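You operate a simulated robot arm through the tools that you are given. There is no shell and no other tool. Be economical: measure what you need, move in short steps, check, and stop when the job is done.

The job below is to be done with a simulated robot arm. You get a single attempt, and the scene is never put back.

Task
Build the latch on the bench with the barrel on the latch card and tray it as the card says.
Fine: clamp it in the nest before the barrel goes in, and leave the nest lever open. Where these are worked on the way, their far stop is far enough and under half their travel is too little: nest lever.

Only the result counts: the job must be done as asked and must still hold three seconds after the hand-in. Knocking over, shifting, dropping, spilling or breaking anything else fails it.

Robot
A 7-joint arm with a two-finger parallel gripper, fixed in place. Base frame: the origin is at the foot of the arm, x ahead of it, y to its left, z up; the work surface is at about z = 0. Units: m, degrees, N and s.
With the tool pointing down near the work surface it reaches from about 0.24 to 0.62 m from the base axis. Its first joint turns from -66.0 to 66.0 degrees. Payload 2.6 kg.
The tool frame sits at the grasp point between the pads (the TCP): z along the fingers, y along the line on which they close. The tips reach 0.03 m beyond it. The gripper opens to 0.094 m. The fingers are 0.028 m wide and 0.01 m thick; the gripper's body (0.05 by 0.096 m) begins 0.055 m behind the TCP.
Orientation is told as [roll, pitch, yaw] about the base's x, y, z axes, in that order, counted from this pose: with the fingers straight down and closing along the base's y, the tool's x points along the base's -x, its y along +y and its z along -z.

Tools
- The arm moves only by the tool nudge_tool. Its argument "plan" is a list that holds one entry, the list of rows, each a list of 6 numbers: the shift along the base's x, y, z in units of 300 mm (1.0 is 300 mm), then the turn, a rotation vector about the base's x, y, z in units of 180 degrees (1.0 is 180 degrees). In form: [[[x, y, z, ax, ay, az], ...]]. A call has 1 to 20 rows; each row is the pose to reach, as a shift and turn from the pose commanded when the call began. "gripper" is the gripper command, from -1 (shut) to 1 (fully open), values between in proportion, set as the call begins (left out, the last holds). A call with a number of a shift or a turn outside -1 to 1 is refused whole. Each row takes 0.2 s and may step no farther than 0.05 m and 8.6 degrees from the row before; otherwise, or with a gripper value out of range, the whole call is refused. A pose out of reach is approached as far as the arm can. The call stops where the force on the tool passes 60 N (or 10 N more than at its start, if that is more) or the arm is blocked; 0.2 s more then pass. The fingers move at their own pace (about 0.072 m/s each) and stop on an object; they squeeze with about 21 N. The grip force told is the motor's: it shows also when the fingers shut on nothing. Time passes only in rows, and 0.2 s behind the last, so rows that repeat a pose let the fingers close. It gives the time, the measured TCP pose, the force on the tool (base axes), the opening and the grip force at its end, in the units of the frame above (readings bear some noise), with the torque about the TCP (base axes, N m) and any sound that the robot's microphone picked up, and new pictures: "show" is both (left out), scene, wrist or none.
- Cameras (640 x 400 px; columns grow to the right, rows downward): "scene" is fixed at [0.0345, 0.4281, 0.5751]; the picture's right is [-0.80, -0.60, 0.00], its down [-0.28, 0.37, -0.89] and it looks along [0.54, -0.71, -0.46] (base axes); focal length 346 px, centre (320, 200). "wrist" rides on the gripper at [0.076, 0.014, -0.103] in the tool frame; the picture's right is [-0.18, 0.98, 0.00], its down [-0.75, -0.14, -0.64] and it looks along [-0.63, -0.12, 0.77] (tool axes); focal length 243 px, centre (320, 200). There is no depth. A picture from a camera that has moved, and an enlarged one, comes with that camera's place and axes in the base frame and with its lens.
- inspect(camera, box): a new picture of the part [left, top, right, bottom] of that camera's present view, enlarged. It takes no simulated time.
- close_job(): hands the job in; it is judged then, once.

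Work in short steps. Places have to be worked out from the pictures, the camera data and where the tool is seen: move nearer, look again, correct. Check each grasp and each placing, and mend what went wrong. You have 120 turns and 200 pictures in all, those below and enlarged ones among them. Open the gripper and draw the arm clear of the work before you hand the job in, unless the task says otherwise; then end with one line.

The tools are called after "Emit:" by a JSON object that holds its "method" and its "body". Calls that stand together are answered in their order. nudge_tool: Moves the arm, as the interface text tells. Its arguments: {"type":"object","properties":{"plan":{"type":"array","items":{"type":"array","items":{"type":"array","items":{"type":"number"}}}},"gripper":{"type":"number"},"show":{"type":"string","enum":["both","scene","wrist","none"]}},"required":["plan"]} The other tools are called the same way: inspect (camera, box) takes an enlarged picture of a part of a camera's view; close_job () hands the job in.

At the start:

```text
time: 0.0
ee_pos: [0.3343, -0.1367, 0.3966]
tool_rot: [0.0, 0.0, 0.0]
wrist_force: [-0.7, 0.1, 0.5]
wrist_torque: [-0.01, 0.03, -0.01]
grip_width: 0.0939
grasp_force: 0.0
```

scene: 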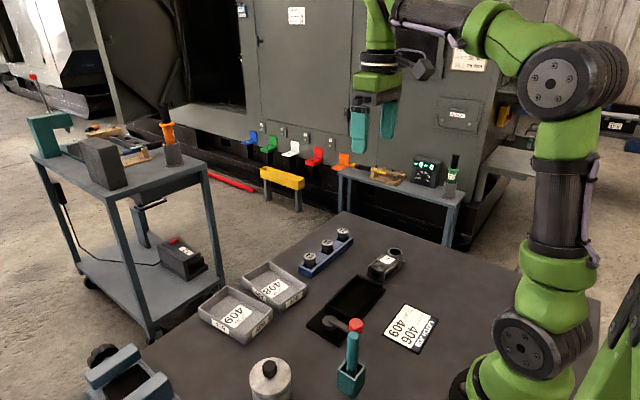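
wrist: 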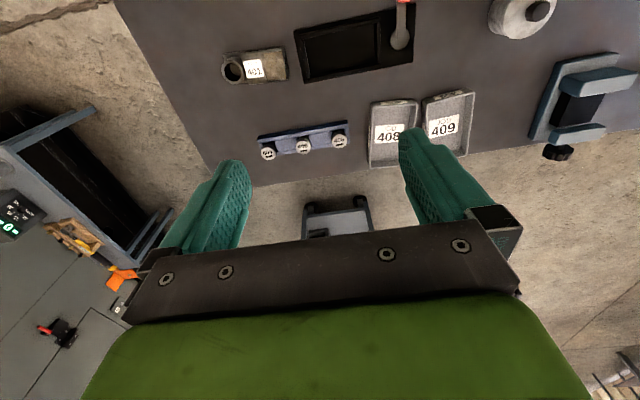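

I see a card, trays 408/409, a rack with three barrels, a body labelled 401, a nest with a lever. I look closer at them.

Emit:
{"method": "inspect", "body": {"camera": "scene", "box": [370, 290, 450, 360]}}

Emit:
{"method": "inspect", "body": {"camera": "scene", "box": [280, 210, 420, 300]}}

Emit:
{"method": "inspect", "body": {"camera": "scene", "box": [290, 270, 410, 400]}}

Emit:
{"method": "inspect", "body": {"camera": "wrist", "box": [200, 0, 480, 175]}}

```text
5.71 times, centred on (410, 325) of scene
camera zoom: at [0.0345, 0.4281, 0.5751], right [-0.8, -0.6, 0.0], down [-0.28, 0.37, -0.89], along [0.54, -0.71, -0.46], focal length 1978 px, centre (-194, -514)
```

zoom: 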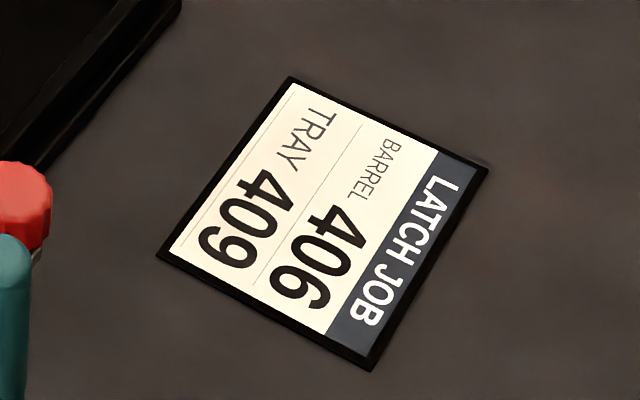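

```text
4.44 times, centred on (350, 255) of scene
camera zoom: at [0.0345, 0.4281, 0.5751], right [-0.8, -0.6, 0.0], down [-0.28, 0.37, -0.89], along [0.54, -0.71, -0.46], focal length 1539 px, centre (187, -44)
```

zoom: 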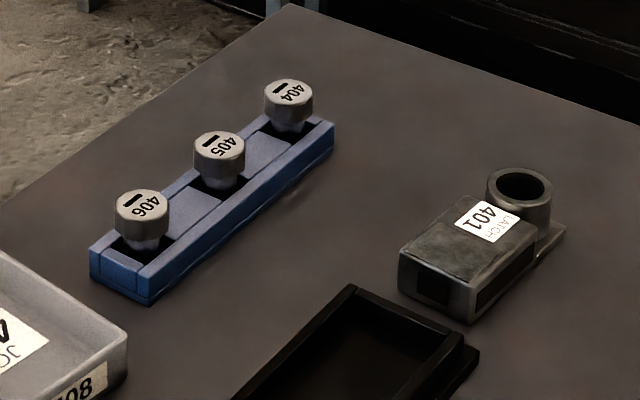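

```text
3.08 times, centred on (350, 335) of scene
camera zoom: at [0.0345, 0.4281, 0.5751], right [-0.8, -0.6, 0.0], down [-0.28, 0.37, -0.89], along [0.54, -0.71, -0.46], focal length 1065 px, centre (228, -215)
```

zoom: 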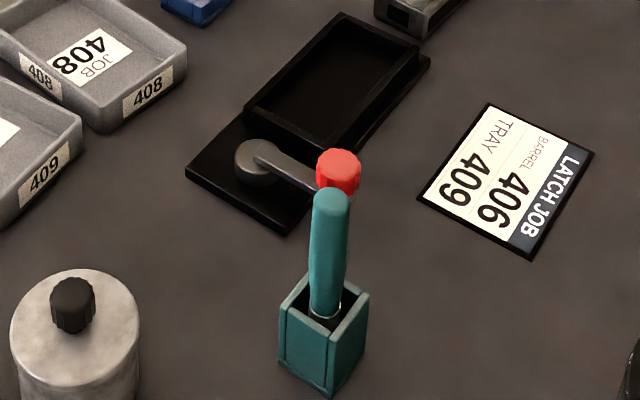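

```text
2.29 times, centred on (340, 88) of wrist
camera zoom: at [0.2584, -0.122, 0.4992], right [0.18, 0.98, 0.0], down [0.75, -0.14, 0.64], along [0.63, -0.12, -0.77], focal length 555 px, centre (274, 457)
```

zoom: 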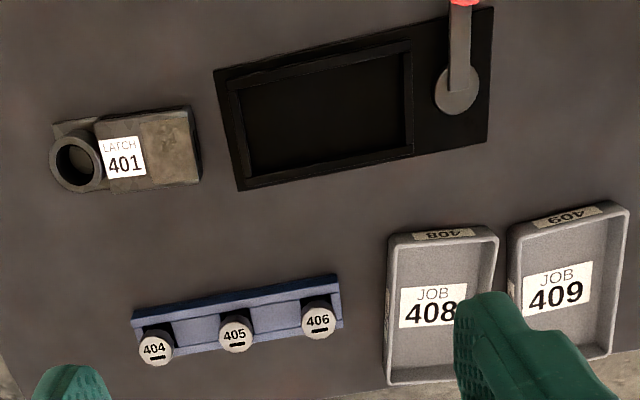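

Card: barrel 406, tray 409. I estimate the latch near (0.33,-0.25), nest recess near (0.33,-0.10), lever pivot near (0.34,0.0), rack 406 near (0.48,-0.126). Moving lower to look at the nest.

Emit:
{"method": "nudge_tool", "body": {"plan": [[[-0.05, 0.058, -0.098, 0, 0, 0], [-0.1, 0.116, -0.196, 0, 0, 0], [-0.15, 0.174, -0.294, 0, 0, 0], [-0.2, 0.232, -0.392, 0, 0, 0], [-0.25, 0.29, -0.49, 0, 0, 0]]], "show": "wrist"}}

```text
time: 1.2
ee_pos: [0.2586, -0.0524, 0.2512]
tool_rot: [0.0, -0.1, -0.1]
wrist_force: [-0.3, 0.6, 0.3]
wrist_torque: [0.03, -0.01, -0.01]
grip_width: 0.0942
grasp_force: 0.1
camera wrist: at [0.183, -0.0355, 0.3539], right [0.19, 0.98, 0.0], down [0.75, -0.14, 0.64], along [0.63, -0.12, -0.77], focal length 243 px, centre (320, 200)
```

wrist: 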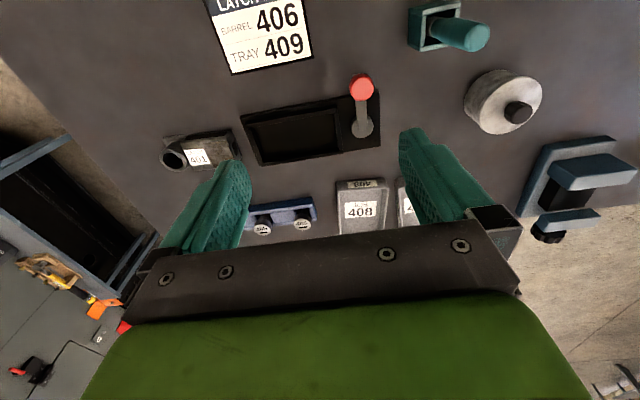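

Emit:
{"method": "inspect", "body": {"camera": "wrist", "box": [220, 60, 400, 172]}}

Emit:
{"method": "inspect", "body": {"camera": "wrist", "box": [150, 110, 250, 185]}}

Emit:
{"method": "inspect", "body": {"camera": "scene", "box": [295, 265, 395, 345]}}

```text
3.56 times, centred on (310, 116) of wrist
camera zoom: at [0.183, -0.0355, 0.3539], right [0.19, 0.98, 0.0], down [0.75, -0.14, 0.64], along [0.63, -0.12, -0.77], focal length 863 px, centre (356, 499)
```

zoom: 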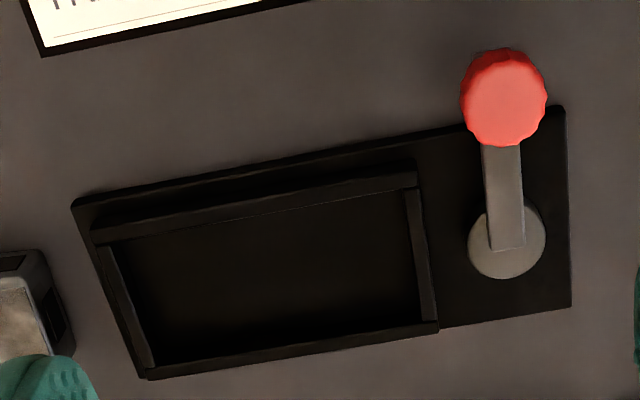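

```text
5.33 times, centred on (200, 148) of wrist
camera zoom: at [0.183, -0.0355, 0.3539], right [0.19, 0.98, 0.0], down [0.75, -0.14, 0.64], along [0.63, -0.12, -0.77], focal length 1294 px, centre (960, 480)
```

zoom: 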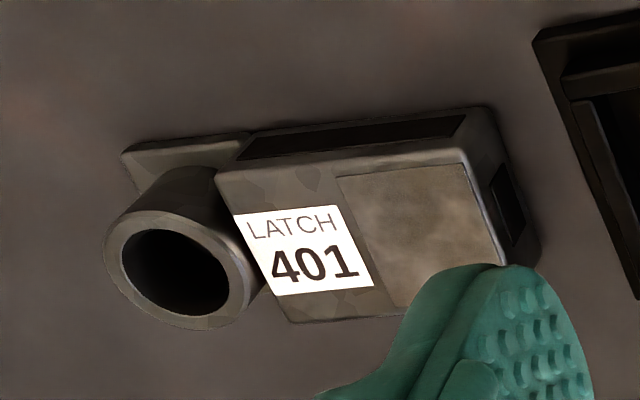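

```text
5.00 times, centred on (345, 305) of scene
camera zoom: at [0.0345, 0.4281, 0.5751], right [-0.8, -0.6, 0.0], down [-0.28, 0.37, -0.89], along [0.54, -0.71, -0.46], focal length 1731 px, centre (195, -325)
```

zoom: 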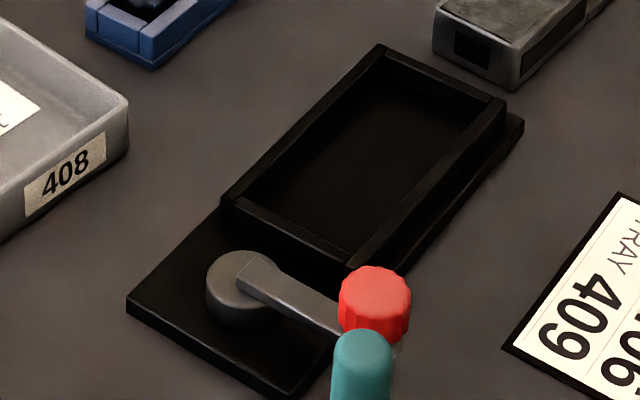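

The nest recess spans about x 0.307–0.365, y −0.162…−0.036; latch has its ring at −y, which suits the nest with the body under the lever. I turn the tool by 90° over the latch to look.

Emit:
{"method": "nudge_tool", "body": {"plan": [[[0.022, -0.055, 0, 0, 0, 0.0454], [0.043, -0.11, 0, 0, 0, 0.0909], [0.065, -0.164, 0, 0, 0, 0.1363], [0.086, -0.22, 0, 0, 0, 0.1818], [0.108, -0.274, 0, 0, 0, 0.2272], [0.129, -0.33, -0.02, 0, 0, 0.2727], [0.151, -0.384, -0.05, 0, 0, 0.3181], [0.172, -0.44, -0.08, 0, 0, 0.3636], [0.194, -0.494, -0.11, 0, 0, 0.409], [0.216, -0.55, -0.14, 0, 0, 0.4545], [0.238, -0.6, -0.17, 0, 0, 0.5]]], "show": "wrist"}}

```text
time: 3.6
ee_pos: [0.3307, -0.2305, 0.1993]
tool_rot: [-0.1, 0.0, 90.1]
wrist_force: [-0.2, 0.0, -0.9]
wrist_torque: [0.04, -0.03, 0.0]
grip_width: 0.0941
grasp_force: 0.0
camera wrist: at [0.3169, -0.3056, 0.3024], right [-0.98, 0.18, 0.0], down [0.14, 0.75, 0.64], along [0.12, 0.63, -0.77], focal length 243 px, centre (320, 200)
```

wrist: 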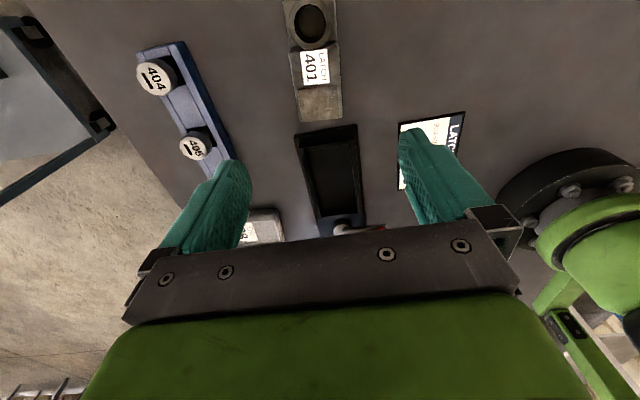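

Emit:
{"method": "inspect", "body": {"camera": "wrist", "box": [250, 0, 390, 125]}}

Emit:
{"method": "inspect", "body": {"camera": "wrist", "box": [120, 30, 240, 190]}}

Emit:
{"method": "inspect", "body": {"camera": "scene", "box": [360, 235, 410, 285]}}

```text
3.20 times, centred on (320, 62) of wrist
camera zoom: at [0.3169, -0.3056, 0.3024], right [-0.98, 0.18, 0.0], down [0.14, 0.75, 0.64], along [0.12, 0.63, -0.77], focal length 776 px, centre (320, 640)
```

zoom: 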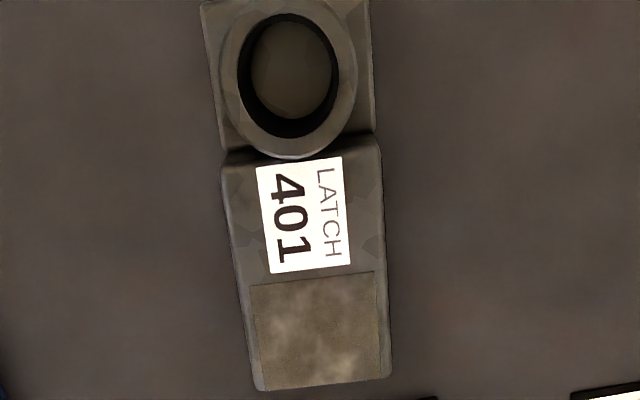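

```text
2.50 times, centred on (180, 110) of wrist
camera zoom: at [0.3169, -0.3056, 0.3024], right [-0.98, 0.18, 0.0], down [0.14, 0.75, 0.64], along [0.12, 0.63, -0.77], focal length 606 px, centre (670, 425)
```

zoom: 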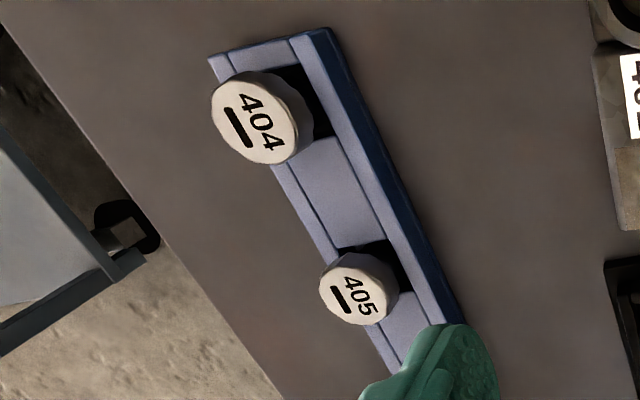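

```text
8.00 times, centred on (385, 260) of scene
camera zoom: at [0.0345, 0.4281, 0.5751], right [-0.8, -0.6, 0.0], down [-0.28, 0.37, -0.89], along [0.54, -0.71, -0.46], focal length 2770 px, centre (-200, -280)
```

zoom: 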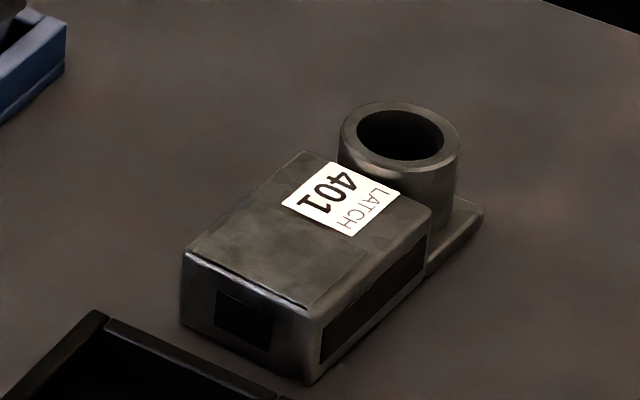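

Latch: body top ~0.03 high, ~0.047 wide, centre ≈(0.333,−0.235), yawed about −4.5°; ring centre ≈(0.329,−0.289). Before gripping it I measure the nest from a closer viewpoint.

Emit:
{"method": "nudge_tool", "body": {"plan": [[[0.01, 0.11, -0.05, 0, 0, 0], [0.01, 0.22, -0.1, 0, 0, 0], [0.01, 0.33, -0.13, 0, 0, 0]]], "show": "wrist"}}

Emit:
{"method": "inspect", "body": {"camera": "wrist", "box": [220, 0, 420, 125]}}

```text
time: 4.4
ee_pos: [0.3356, -0.1282, 0.1583]
tool_rot: [0.0, -0.1, 89.8]
wrist_force: [0.6, 0.0, -0.7]
wrist_torque: [-0.02, -0.03, 0.01]
grip_width: 0.0941
grasp_force: 0.1
camera wrist: at [0.321, -0.205, 0.2617], right [-0.98, 0.19, 0.0], down [0.14, 0.75, 0.64], along [0.12, 0.63, -0.77], focal length 243 px, centre (320, 200)
```

wrist: 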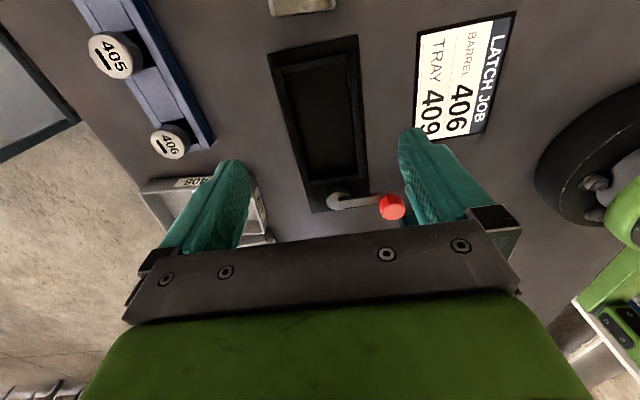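

```text
3.20 times, centred on (320, 62) of wrist
camera zoom: at [0.321, -0.205, 0.2617], right [-0.98, 0.19, 0.0], down [0.14, 0.75, 0.64], along [0.12, 0.63, -0.77], focal length 776 px, centre (320, 640)
```

zoom: 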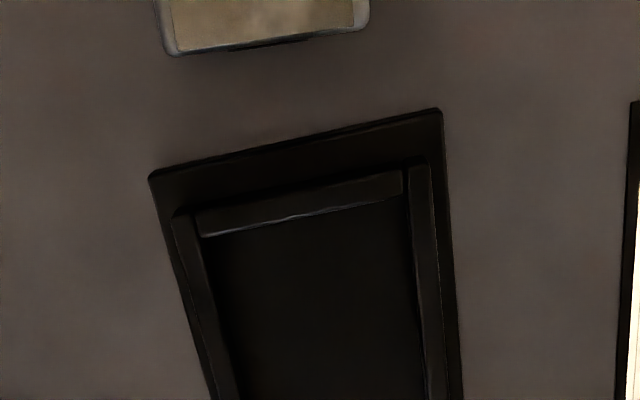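

Emit:
{"method": "inspect", "body": {"camera": "scene", "box": [300, 290, 364, 345]}}

Emit:
{"method": "inspect", "body": {"camera": "scene", "box": [340, 265, 404, 320]}}

Emit:
{"method": "inspect", "body": {"camera": "wrist", "box": [290, 100, 430, 230]}}

```text
7.27 times, centred on (332, 318) of scene
camera zoom: at [0.0345, 0.4281, 0.5751], right [-0.8, -0.6, 0.0], down [-0.28, 0.37, -0.89], along [0.54, -0.71, -0.46], focal length 2518 px, centre (233, -654)
```

zoom: 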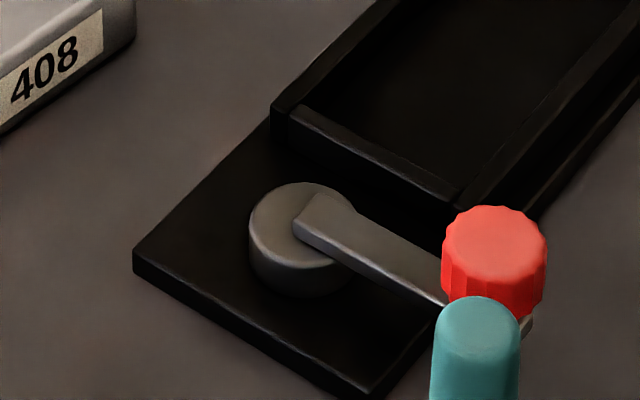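

```text
7.27 times, centred on (372, 292) of scene
camera zoom: at [0.0345, 0.4281, 0.5751], right [-0.8, -0.6, 0.0], down [-0.28, 0.37, -0.89], along [0.54, -0.71, -0.46], focal length 2518 px, centre (-58, -473)
```

zoom: 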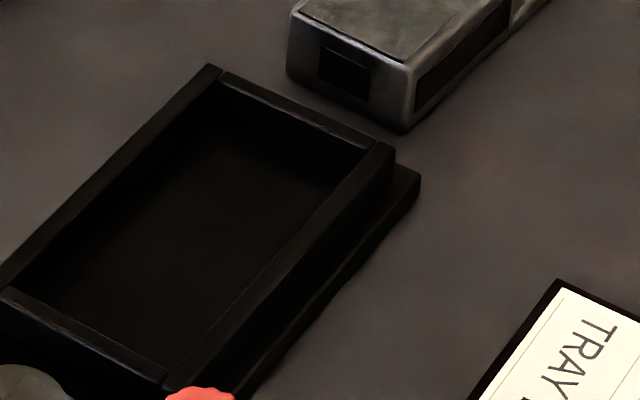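

```text
3.08 times, centred on (360, 165) of wrist
camera zoom: at [0.321, -0.205, 0.2617], right [-0.98, 0.19, 0.0], down [0.14, 0.75, 0.64], along [0.12, 0.63, -0.77], focal length 746 px, centre (197, 308)
```

zoom: 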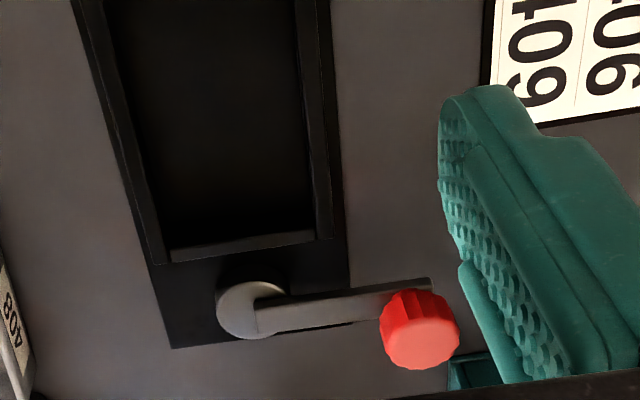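

Nest walls are ~0.015 above the plate, lever pivot ≈(0.335,−0.01), knob ≈(0.275,−0.004). Now back over the latch with yaw 85.5° and lower to z≈0.09 to check alignment.

Emit:
{"method": "nudge_tool", "body": {"plan": [[[-0.003, -0.12, 0, 0, 0, -0.012], [-0.006, -0.24, 0, 0, 0, -0.025], [-0.01, -0.366, 0, 0, 0, -0.025], [-0.01, -0.366, -0.11, 0, 0, -0.025], [-0.01, -0.366, -0.22, 0, 0, -0.025]]], "show": "wrist"}}

Emit:
{"method": "inspect", "body": {"camera": "wrist", "box": [220, 40, 430, 200]}}

```text
time: 5.6
ee_pos: [0.3311, -0.2386, 0.0922]
tool_rot: [-0.1, -0.1, 85.3]
wrist_force: [-0.7, 0.8, 0.0]
wrist_torque: [0.0, 0.01, 0.04]
grip_width: 0.0939
grasp_force: 0.1
camera wrist: at [0.3105, -0.3132, 0.1963], right [-0.97, 0.26, 0.0], down [0.2, 0.74, 0.64], along [0.17, 0.62, -0.77], focal length 243 px, centre (320, 200)
```

wrist: 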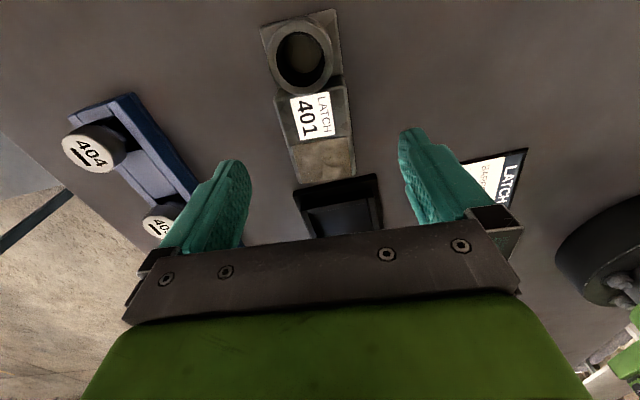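

```text
2.50 times, centred on (325, 120) of wrist
camera zoom: at [0.3105, -0.3132, 0.1963], right [-0.97, 0.26, 0.0], down [0.2, 0.74, 0.64], along [0.17, 0.62, -0.77], focal length 606 px, centre (308, 400)
```

zoom: 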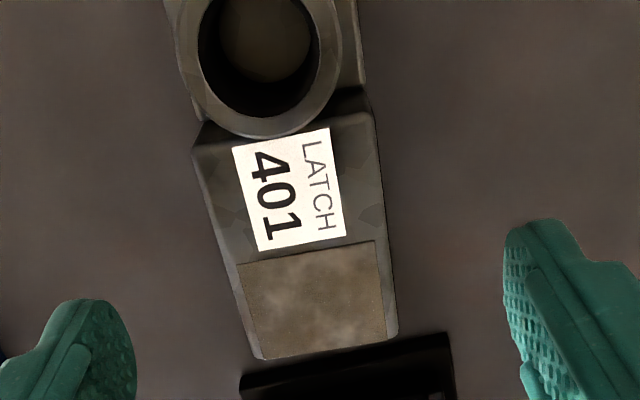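

Alignment is good (body centre ≈(0.332,−0.234), yaw −4°). Descend to z≈0.049, then close.

Emit:
{"method": "nudge_tool", "body": {"plan": [[[0.003, 0.005, -0.07, 0, 0, 0], [0.003, 0.005, -0.143, 0, 0, 0]]], "show": "none"}}

Emit:
{"method": "nudge_tool", "body": {"plan": [[[0, 0, 0, 0, 0, 0], [0, 0, 0, 0, 0, 0], [0, 0, 0, 0, 0, 0], [0, 0, 0, 0, 0, 0], [0, 0, 0, 0, 0, 0]]], "gripper": -1, "show": "both"}}

```text
time: 6.2
ee_pos: [0.3323, -0.2379, 0.0495]
tool_rot: [0.0, 0.1, 85.4]
wrist_force: [0.4, -1.4, -0.7]
wrist_torque: [-0.01, 0.01, -0.01]
grip_width: 0.0936
grasp_force: 0.1
```

```text
time: 7.4
ee_pos: [0.3328, -0.239, 0.0507]
tool_rot: [0.0, 0.0, 85.5]
wrist_force: [-0.1, -0.7, 1.2]
wrist_torque: [-0.03, -0.04, 0.03]
grip_width: 0.0497
grasp_force: 20.9
camera wrist: at [0.3118, -0.3131, 0.1532], right [-0.97, 0.26, 0.0], down [0.2, 0.74, 0.64], along [0.17, 0.62, -0.77], focal length 243 px, centre (320, 200)
```

scene: 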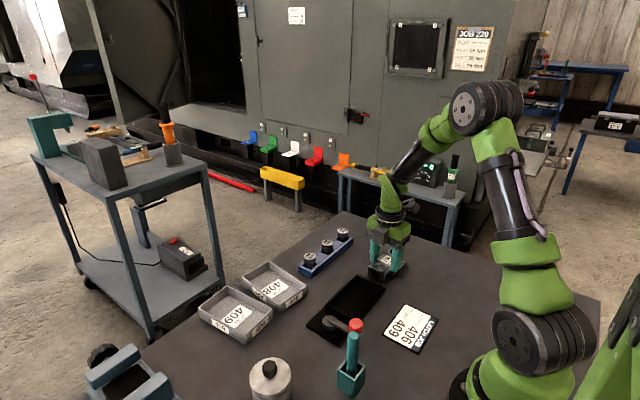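
wrist: 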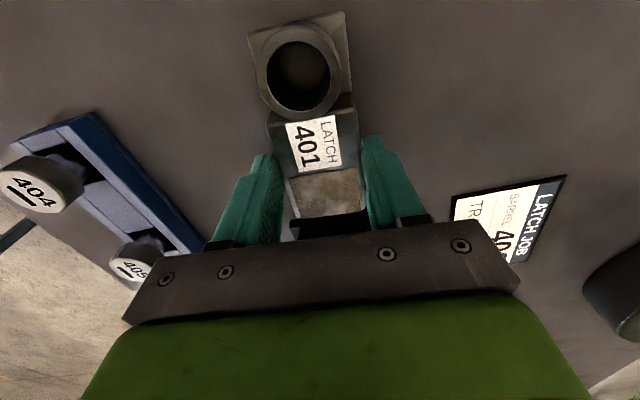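

Gripped (width 0.050). Lift 60 mm, carry to the nest with yaw back to 90°, and stop above it to check.

Emit:
{"method": "nudge_tool", "body": {"plan": [[[0, 0, 0.1, 0, 0, 0], [0, 0, 0.2, 0, 0, 0.005], [0.003, 0.13, 0.2, 0, 0, 0.012], [0.006, 0.26, 0.2, 0, 0, 0.02], [0.009, 0.39, 0.2, 0, 0, 0.025], [0.011, 0.527, 0.2, 0, 0, 0.025], [0.011, 0.527, 0.15, 0, 0, 0.025]]], "show": "both"}}

Emit:
{"method": "inspect", "body": {"camera": "scene", "box": [300, 220, 420, 340]}}

Emit:
{"method": "inspect", "body": {"camera": "wrist", "box": [220, 0, 420, 240]}}

```text
time: 9.0
ee_pos: [0.3361, -0.0806, 0.0957]
tool_rot: [0.1, 0.1, 90.1]
wrist_force: [0.6, -0.2, 0.4]
wrist_torque: [0.05, -0.02, 0.0]
grip_width: 0.0001
grasp_force: 20.9
camera wrist: at [0.3221, -0.1567, 0.1993], right [-0.98, 0.18, 0.0], down [0.14, 0.75, 0.64], along [0.12, 0.63, -0.77], focal length 243 px, centre (320, 200)
```

scene: 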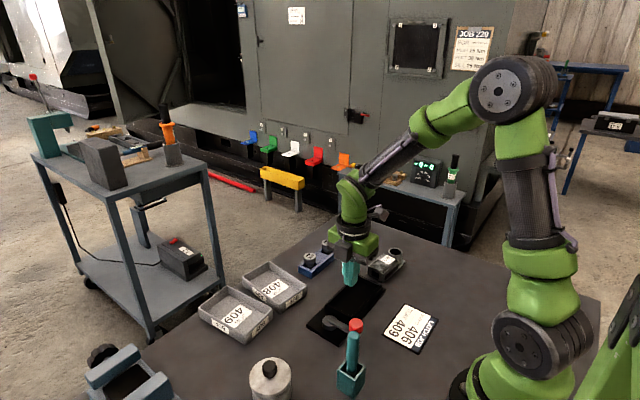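
wrist: 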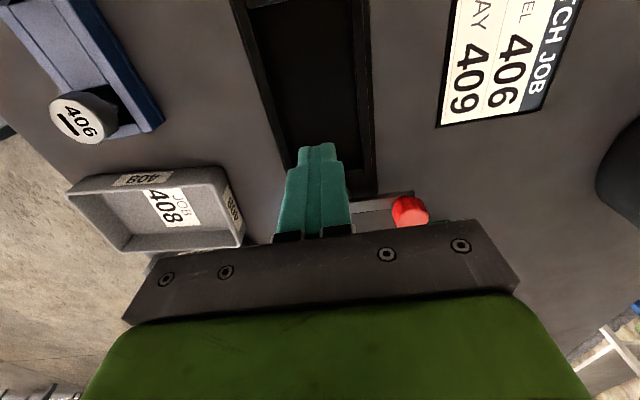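

```text
3.33 times, centred on (360, 280) of scene
camera zoom: at [0.0345, 0.4281, 0.5751], right [-0.8, -0.6, 0.0], down [-0.28, 0.37, -0.89], along [0.54, -0.71, -0.46], focal length 1154 px, centre (187, -67)
```

zoom: 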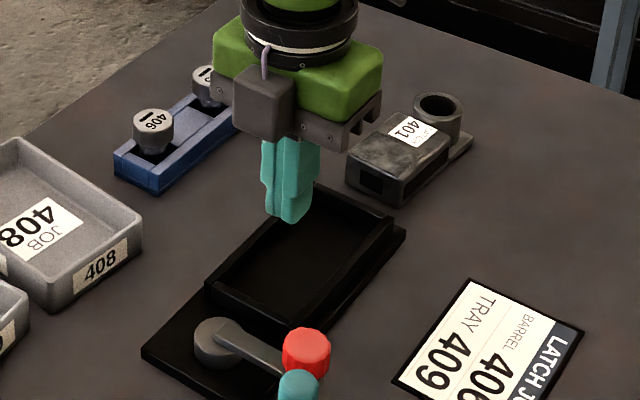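

```text
1.67 times, centred on (320, 120) of wrist
camera zoom: at [0.3221, -0.1567, 0.1993], right [-0.98, 0.18, 0.0], down [0.14, 0.75, 0.64], along [0.12, 0.63, -0.77], focal length 404 px, centre (320, 333)
```

zoom: 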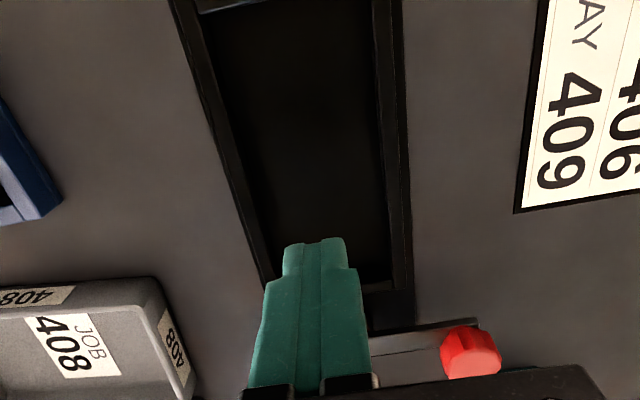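

The grip was too shallow: the latch slipped out and stayed near its place. I return above it with the gripper open and look again, then grip deeper.

Emit:
{"method": "nudge_tool", "body": {"plan": [[[0, 0, 0.03, 0, 0, -0.006], [-0.004, -0.13, 0.03, 0, 0, -0.012], [-0.008, -0.26, 0.03, 0, 0, -0.02], [-0.011, -0.39, 0.03, 0, 0, -0.025], [-0.011, -0.52, 0.03, 0, 0, -0.025], [-0.011, -0.52, 0.01, 0, 0, -0.025]]], "gripper": 1, "show": "wrist"}}

Emit:
{"method": "inspect", "body": {"camera": "wrist", "box": [220, 0, 430, 200]}}

Emit:
{"method": "inspect", "body": {"camera": "scene", "box": [350, 220, 420, 290]}}

```text
time: 10.4
ee_pos: [0.333, -0.2369, 0.0982]
tool_rot: [0.0, 0.0, 85.5]
wrist_force: [0.5, 0.1, 0.3]
wrist_torque: [0.0, -0.02, 0.02]
grip_width: 0.0942
grasp_force: 0.1
camera wrist: at [0.3122, -0.3109, 0.2004], right [-0.97, 0.26, 0.0], down [0.2, 0.74, 0.64], along [0.17, 0.62, -0.77], focal length 243 px, centre (320, 200)
```

wrist: 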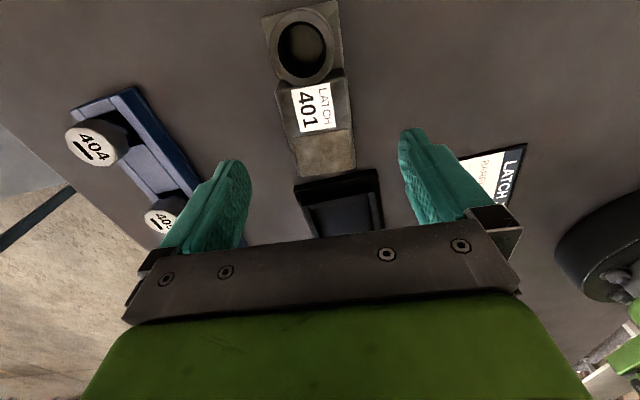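

```text
2.00 times, centred on (325, 100) of wrist
camera zoom: at [0.3122, -0.3109, 0.2004], right [-0.97, 0.26, 0.0], down [0.2, 0.74, 0.64], along [0.17, 0.62, -0.77], focal length 485 px, centre (310, 400)
```

zoom: 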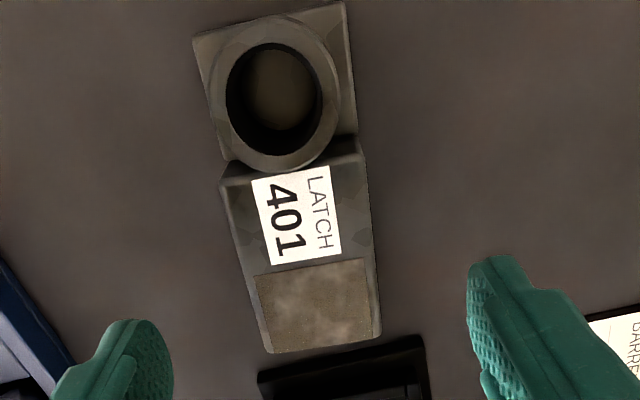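

```text
5.71 times, centred on (385, 255) of scene
camera zoom: at [0.0345, 0.4281, 0.5751], right [-0.8, -0.6, 0.0], down [-0.28, 0.37, -0.89], along [0.54, -0.71, -0.46], focal length 1978 px, centre (-51, -114)
```

zoom: 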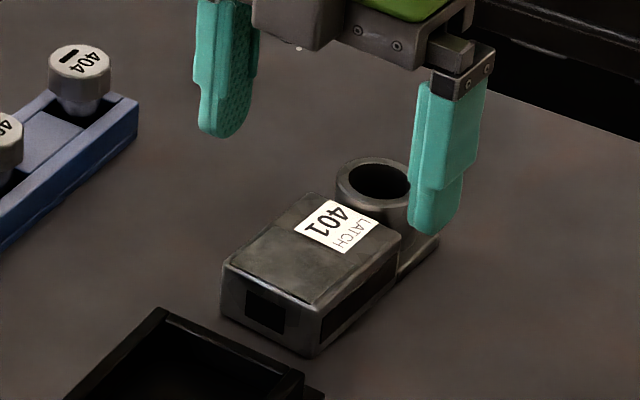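

Latch stayed upright and nearly in place. Grip again deeper (TCP z≈0.041) and lift slowly to check.

Emit:
{"method": "nudge_tool", "body": {"plan": [[[0.002, -0.005, -0.1, 0, 0, 0], [0.002, -0.005, -0.192, 0, 0, 0]]], "show": "none"}}

Emit:
{"method": "nudge_tool", "body": {"plan": [[[0, 0, 0, 0, 0, 0], [0, 0, 0, 0, 0, 0], [0, 0, 0, 0, 0, 0], [0, 0, 0, 0, 0, 0], [0, 0, 0.01, 0, 0, 0], [0, 0, 0.03, 0, 0, 0], [0, 0, 0.06, 0, 0, 0], [0, 0, 0.09, 0, 0, 0]]], "gripper": -1, "show": "both"}}

```text
time: 11.0
ee_pos: [0.3318, -0.2383, 0.0402]
tool_rot: [-0.1, 0.0, 85.4]
wrist_force: [0.0, 0.1, 0.2]
wrist_torque: [0.0, -0.01, 0.03]
grip_width: 0.0939
grasp_force: 0.0
```

```text
time: 12.8
ee_pos: [0.3316, -0.238, 0.0674]
tool_rot: [0.0, -0.1, 85.5]
wrist_force: [-0.4, 0.5, -3.4]
wrist_torque: [0.02, 0.01, 0.01]
grip_width: 0.0498
grasp_force: 21.3
camera wrist: at [0.3115, -0.3125, 0.1705], right [-0.97, 0.26, 0.0], down [0.2, 0.74, 0.64], along [0.17, 0.62, -0.77], focal length 243 px, centre (320, 200)
```

scene: 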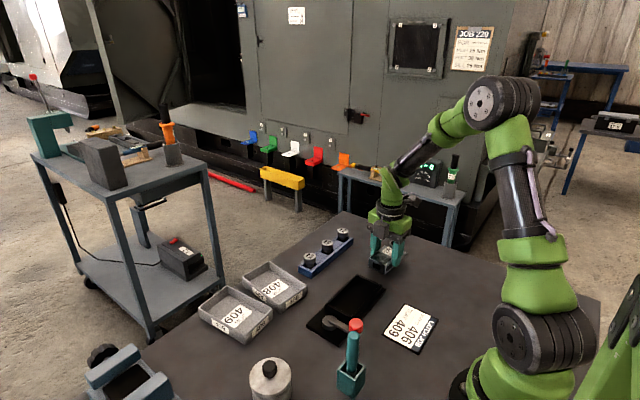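
wrist: 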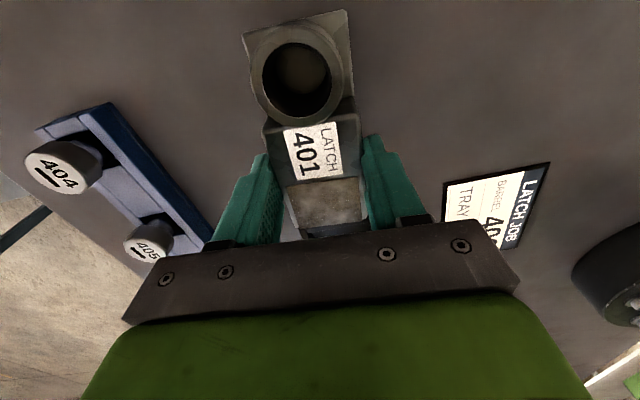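

Held now (3.5 N). Carry gently to above the nest at target TCP (0.336,−0.0775), yaw 90°.

Emit:
{"method": "nudge_tool", "body": {"plan": [[[0, 0, 0.05, 0, 0, 0], [0.002, 0.06, 0.07, 0, 0, 0.003], [0.005, 0.15, 0.07, 0, 0, 0.008], [0.008, 0.25, 0.07, 0, 0, 0.013], [0.011, 0.35, 0.07, 0, 0, 0.018], [0.013, 0.45, 0.07, 0, 0, 0.023], [0.015, 0.51, 0.07, 0, 0, 0.025], [0.015, 0.535, 0.07, 0, 0, 0.025], [0.015, 0.535, 0.03, 0, 0, 0.025]]], "show": "wrist"}}

Emit:
{"method": "inspect", "body": {"camera": "scene", "box": [300, 230, 400, 340]}}

Emit:
{"method": "inspect", "body": {"camera": "wrist", "box": [220, 0, 420, 240]}}

```text
time: 14.8
ee_pos: [0.337, -0.0767, 0.0764]
tool_rot: [0.0, 0.0, 90.0]
wrist_force: [-0.7, 0.1, -2.7]
wrist_torque: [0.02, 0.03, 0.01]
grip_width: 0.0499
grasp_force: 21.2
camera wrist: at [0.3238, -0.1526, 0.1799], right [-0.98, 0.18, 0.0], down [0.14, 0.75, 0.64], along [0.12, 0.63, -0.77], focal length 243 px, centre (320, 200)
```

wrist: 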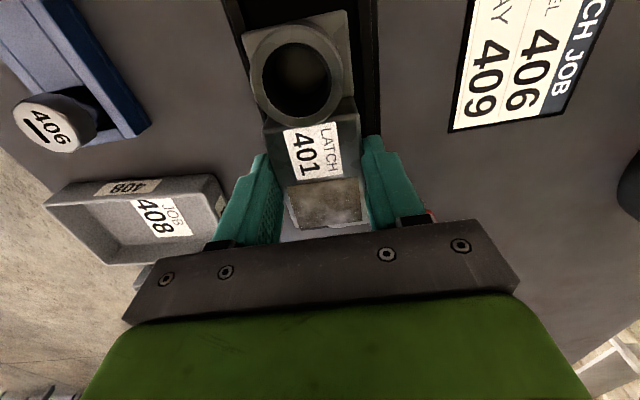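

```text
3.64 times, centred on (350, 285) of scene
camera zoom: at [0.0345, 0.4281, 0.5751], right [-0.8, -0.6, 0.0], down [-0.28, 0.37, -0.89], along [0.54, -0.71, -0.46], focal length 1259 px, centre (211, -109)
```

zoom: 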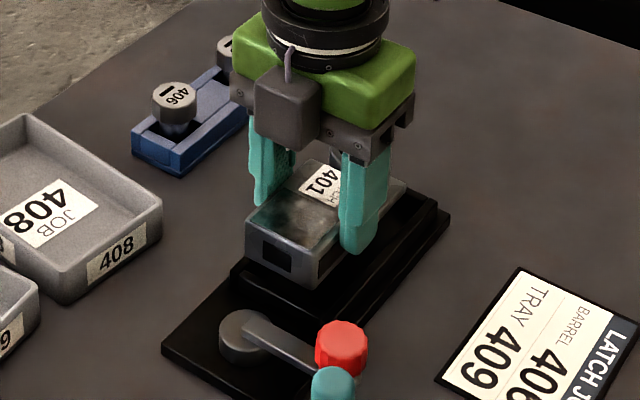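

```text
1.67 times, centred on (320, 120) of wrist
camera zoom: at [0.3238, -0.1526, 0.1799], right [-0.98, 0.18, 0.0], down [0.14, 0.75, 0.64], along [0.12, 0.63, -0.77], focal length 404 px, centre (320, 333)
```

zoom: 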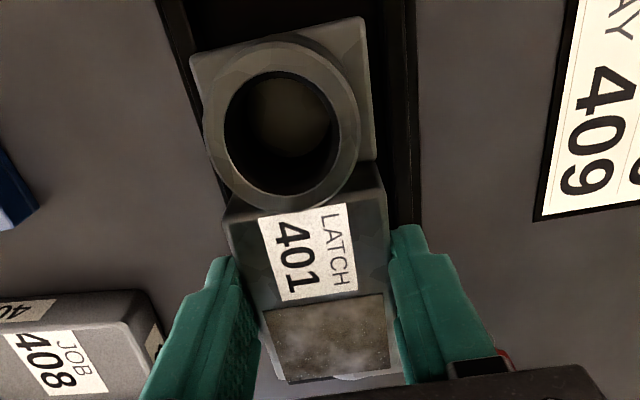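

Latch is about 3 mm too far in +x and 5 mm in +y of the recess centre. Correct and lower until it's inside the walls.

Emit:
{"method": "nudge_tool", "body": {"plan": [[[-0.009, -0.017, 0, 0, 0, 0], [-0.009, -0.017, -0.035, 0, 0, 0], [-0.009, -0.017, -0.068, 0, 0, 0], [-0.009, -0.017, -0.068, 0, 0, 0]]], "show": "wrist"}}

Emit:
{"method": "inspect", "body": {"camera": "scene", "box": [320, 250, 400, 330]}}

Emit:
{"method": "inspect", "body": {"camera": "wrist", "box": [220, 0, 420, 240]}}

```text
time: 15.8
ee_pos: [0.3344, -0.0842, 0.0558]
tool_rot: [0.0, 0.0, 89.9]
wrist_force: [-0.6, 0.0, -3.4]
wrist_torque: [0.02, 0.01, -0.04]
grip_width: 0.0494
grasp_force: 21.1
camera wrist: at [0.3205, -0.1588, 0.1595], right [-0.98, 0.18, 0.0], down [0.14, 0.75, 0.64], along [0.12, 0.63, -0.77], focal length 243 px, centre (320, 200)
```

wrist: 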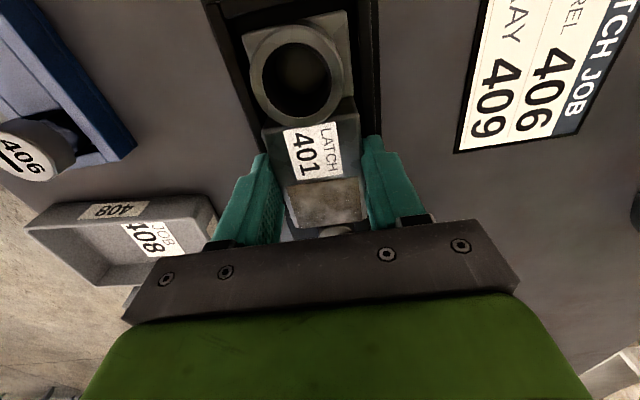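

```text
5.00 times, centred on (360, 290) of scene
camera zoom: at [0.0345, 0.4281, 0.5751], right [-0.8, -0.6, 0.0], down [-0.28, 0.37, -0.89], along [0.54, -0.71, -0.46], focal length 1731 px, centre (120, -250)
```

zoom: 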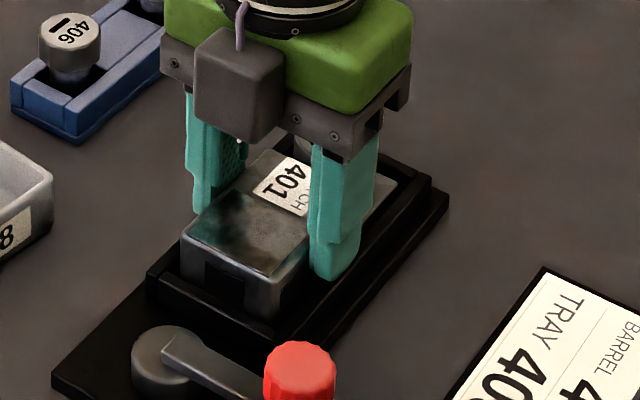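

```text
1.67 times, centred on (320, 120) of wrist
camera zoom: at [0.3205, -0.1588, 0.1595], right [-0.98, 0.18, 0.0], down [0.14, 0.75, 0.64], along [0.12, 0.63, -0.77], focal length 404 px, centre (320, 333)
```

zoom: 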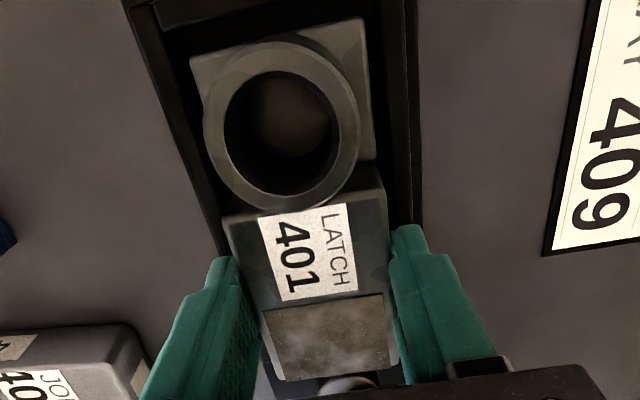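

The latch base is inside the walls with clearance all around. Lower a few millimetres further, watching the force.

Emit:
{"method": "nudge_tool", "body": {"plan": [[[0, 0, -0.005, 0, 0, 0], [0, 0, -0.01, 0, 0, 0], [0, 0, -0.015, 0, 0, 0]]], "show": "none"}}

```text
time: 16.8
ee_pos: [0.3341, -0.084, 0.0544]
tool_rot: [0.0, 0.1, 89.9]
wrist_force: [-2.4, 0.8, 6.1]
wrist_torque: [0.16, 0.36, 0.06]
grip_width: 0.0496
grasp_force: 21.2
stopped in row 3: the force on the tool passed its limit at 63 N (the readings are from after the stop); the commanded pose is now the measured one
```

A fingertip met the wall top (63 N), with the latch inside the recess a few mm above its floor. Raise 1.5 mm and open to let it settle.

Emit:
{"method": "nudge_tool", "body": {"plan": [[[0, 0, 0.004, 0, 0, 0], [0, 0, 0.004, 0, 0, 0]]], "show": "none"}}

Emit:
{"method": "nudge_tool", "body": {"plan": [[[0, 0, 0, 0, 0, 0], [0, 0, 0.0, 0, 0, 0], [0, 0, 0.0, 0, 0, 0], [0, 0, 0.1, 0, 0, 0], [0, 0, 0.2, 0, 0, 0]]], "gripper": 0.5, "show": "wrist"}}

Emit:
{"method": "inspect", "body": {"camera": "scene", "box": [320, 250, 400, 330]}}

Emit:
{"method": "inspect", "body": {"camera": "wrist", "box": [220, 0, 420, 240]}}

```text
time: 17.4
ee_pos: [0.3347, -0.0833, 0.0555]
tool_rot: [0.0, 0.1, 90.0]
wrist_force: [0.2, -0.5, -2.9]
wrist_torque: [0.02, 0.01, 0.0]
grip_width: 0.0494
grasp_force: 21.2
```

```text
time: 18.6
ee_pos: [0.3348, -0.0827, 0.1177]
tool_rot: [0.0, 0.0, 89.8]
wrist_force: [0.4, 0.6, 0.6]
wrist_torque: [-0.01, 0.0, -0.01]
grip_width: 0.0704
grasp_force: 0.1
camera wrist: at [0.32, -0.158, 0.2194], right [-0.98, 0.19, 0.0], down [0.14, 0.75, 0.64], along [0.12, 0.63, -0.77], focal length 243 px, centre (320, 200)
```

wrist: 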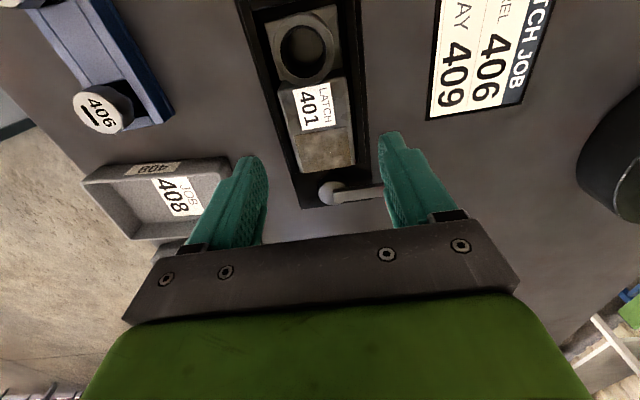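

```text
5.00 times, centred on (360, 290) of scene
camera zoom: at [0.0345, 0.4281, 0.5751], right [-0.8, -0.6, 0.0], down [-0.28, 0.37, -0.89], along [0.54, -0.71, -0.46], focal length 1731 px, centre (120, -250)
```

zoom: 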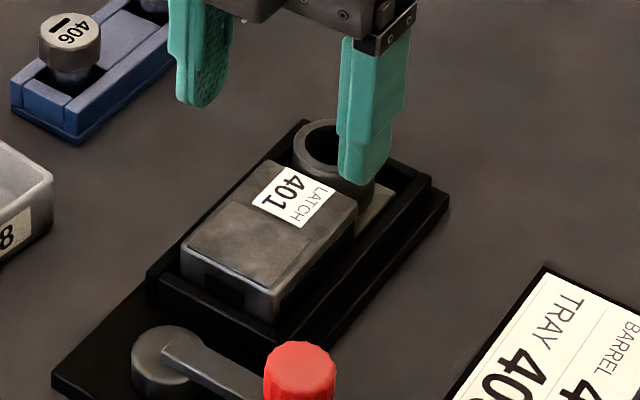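

```text
1.67 times, centred on (320, 120) of wrist
camera zoom: at [0.32, -0.158, 0.2194], right [-0.98, 0.19, 0.0], down [0.14, 0.75, 0.64], along [0.12, 0.63, -0.77], focal length 404 px, centre (320, 333)
```

zoom: 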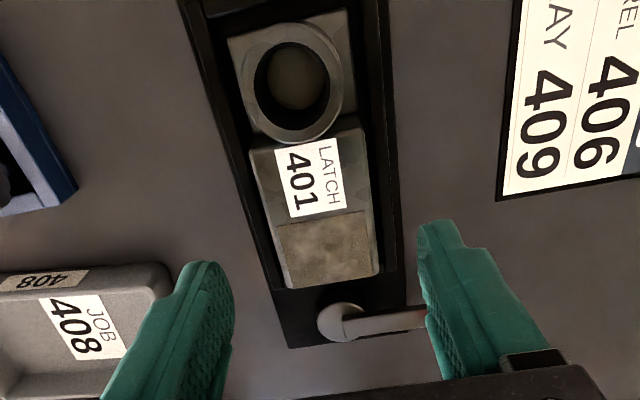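

Latch sits in the nest. Now the lever: rotate back to yaw 0 above the knob at ≈(0.275,−0.004) and look.

Emit:
{"method": "nudge_tool", "body": {"plan": [[[-0.018, 0.024, 0.04, 0, 0, -0.0454], [-0.036, 0.048, 0.06, 0, 0, -0.0909], [-0.054, 0.072, 0.08, 0, 0, -0.1363], [-0.073, 0.096, 0.1, 0, 0, -0.1818], [-0.091, 0.12, 0.1, 0, 0, -0.2272], [-0.109, 0.144, 0.1, 0, 0, -0.2727], [-0.127, 0.168, 0.1, 0, 0, -0.3181], [-0.145, 0.192, 0.1, 0, 0, -0.3636], [-0.163, 0.216, 0.1, 0, 0, -0.409], [-0.181, 0.24, 0.1, 0, 0, -0.4545], [-0.199, 0.262, 0.08, 0, 0, -0.5]]], "show": "both"}}

Emit:
{"method": "inspect", "body": {"camera": "wrist", "box": [220, 60, 420, 200]}}

```text
time: 21.0
ee_pos: [0.2753, -0.0037, 0.139]
tool_rot: [-0.1, 0.1, -0.2]
wrist_force: [0.4, 0.3, -0.3]
wrist_torque: [0.01, 0.01, 0.03]
grip_width: 0.0708
grasp_force: 0.2
camera wrist: at [0.1993, 0.0105, 0.242], right [0.19, 0.98, 0.0], down [0.75, -0.14, 0.64], along [0.63, -0.12, -0.77], focal length 243 px, centre (320, 200)
```

scene: 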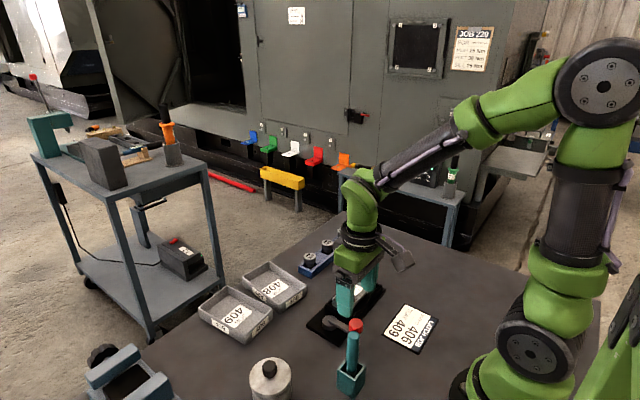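
wrist: 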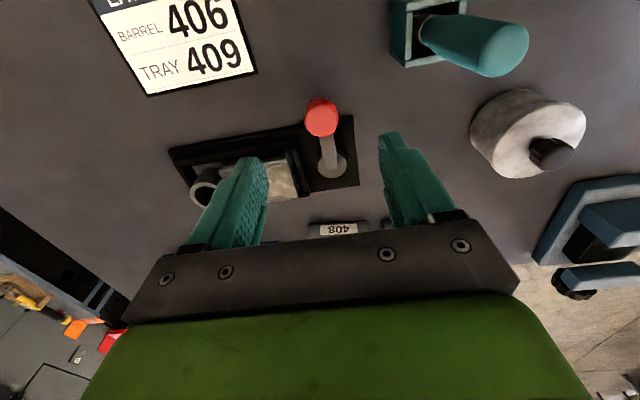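

```text
2.86 times, centred on (320, 130) of wrist
camera zoom: at [0.1993, 0.0105, 0.242], right [0.19, 0.98, 0.0], down [0.75, -0.14, 0.64], along [0.63, -0.12, -0.77], focal length 693 px, centre (320, 400)
```

zoom: 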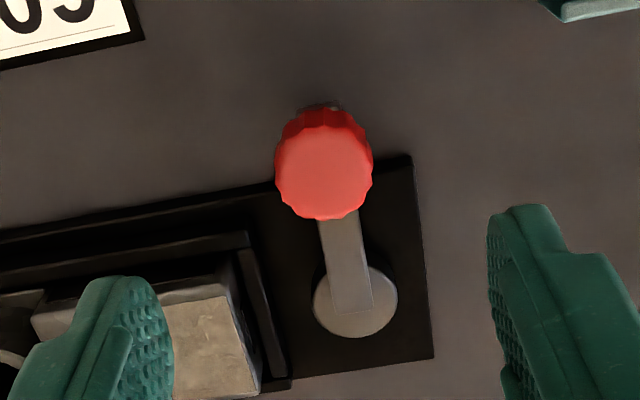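

Knob top centre ≈(0.273,−0.003,0.052), diameter 27 mm; pivot ≈(0.331,−0.004). Lower over the knob and grip it.

Emit:
{"method": "nudge_tool", "body": {"plan": [[[-0.007, 0.002, -0.1, 0, 0, 0], [-0.007, 0.002, -0.222, 0, 0, 0]]], "show": "wrist"}}

Emit:
{"method": "inspect", "body": {"camera": "scene", "box": [310, 270, 400, 350]}}

```text
time: 21.6
ee_pos: [0.272, -0.0053, 0.0742]
tool_rot: [-0.1, 0.0, 0.0]
wrist_force: [0.6, 0.3, -0.1]
wrist_torque: [0.02, -0.01, -0.04]
grip_width: 0.0703
grasp_force: 0.1
camera wrist: at [0.1965, 0.0099, 0.1768], right [0.19, 0.98, 0.0], down [0.75, -0.14, 0.64], along [0.63, -0.12, -0.77], focal length 243 px, centre (320, 200)
```

wrist: 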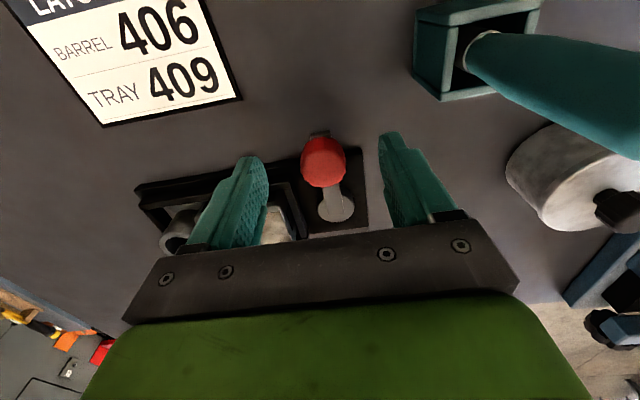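

```text
5.00 times, centred on (355, 310) of scene
camera zoom: at [0.0345, 0.4281, 0.5751], right [-0.8, -0.6, 0.0], down [-0.28, 0.37, -0.89], along [0.54, -0.71, -0.46], focal length 1731 px, centre (145, -350)
```

zoom: 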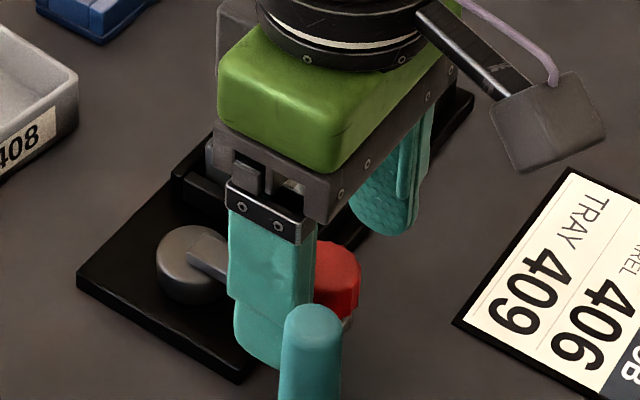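

Emit:
{"method": "nudge_tool", "body": {"plan": [[[0, 0.005, -0.01, 0, 0, 0], [0, 0.005, -0.01, 0, 0, 0]]], "show": "none"}}

Emit:
{"method": "nudge_tool", "body": {"plan": [[[0, 0, 0, 0, 0, 0], [0, 0, 0, 0, 0, 0], [0, 0, 0, 0, 0, 0], [0, 0, 0, 0, 0, 0]]], "gripper": -1, "show": "wrist"}}

```text
time: 22.2
ee_pos: [0.2724, -0.0038, 0.0696]
tool_rot: [-0.1, 0.2, -0.1]
wrist_force: [-0.4, -0.4, -0.5]
wrist_torque: [-0.01, 0.03, -0.04]
grip_width: 0.0705
grasp_force: 0.0
```

```text
time: 23.2
ee_pos: [0.2723, -0.0028, 0.0707]
tool_rot: [0.0, 0.0, -0.1]
wrist_force: [0.3, -1.3, -3.2]
wrist_torque: [0.41, -0.05, -0.04]
grip_width: 0.0275
grasp_force: 45.5
camera wrist: at [0.1963, 0.0118, 0.1731], right [0.19, 0.98, 0.0], down [0.75, -0.14, 0.64], along [0.63, -0.12, -0.77], focal length 243 px, centre (320, 200)
```

wrist: 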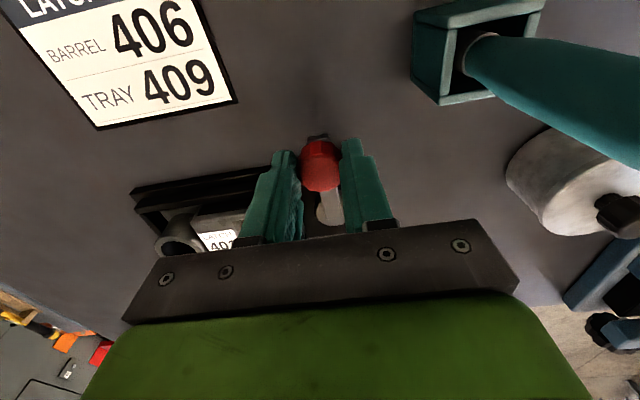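

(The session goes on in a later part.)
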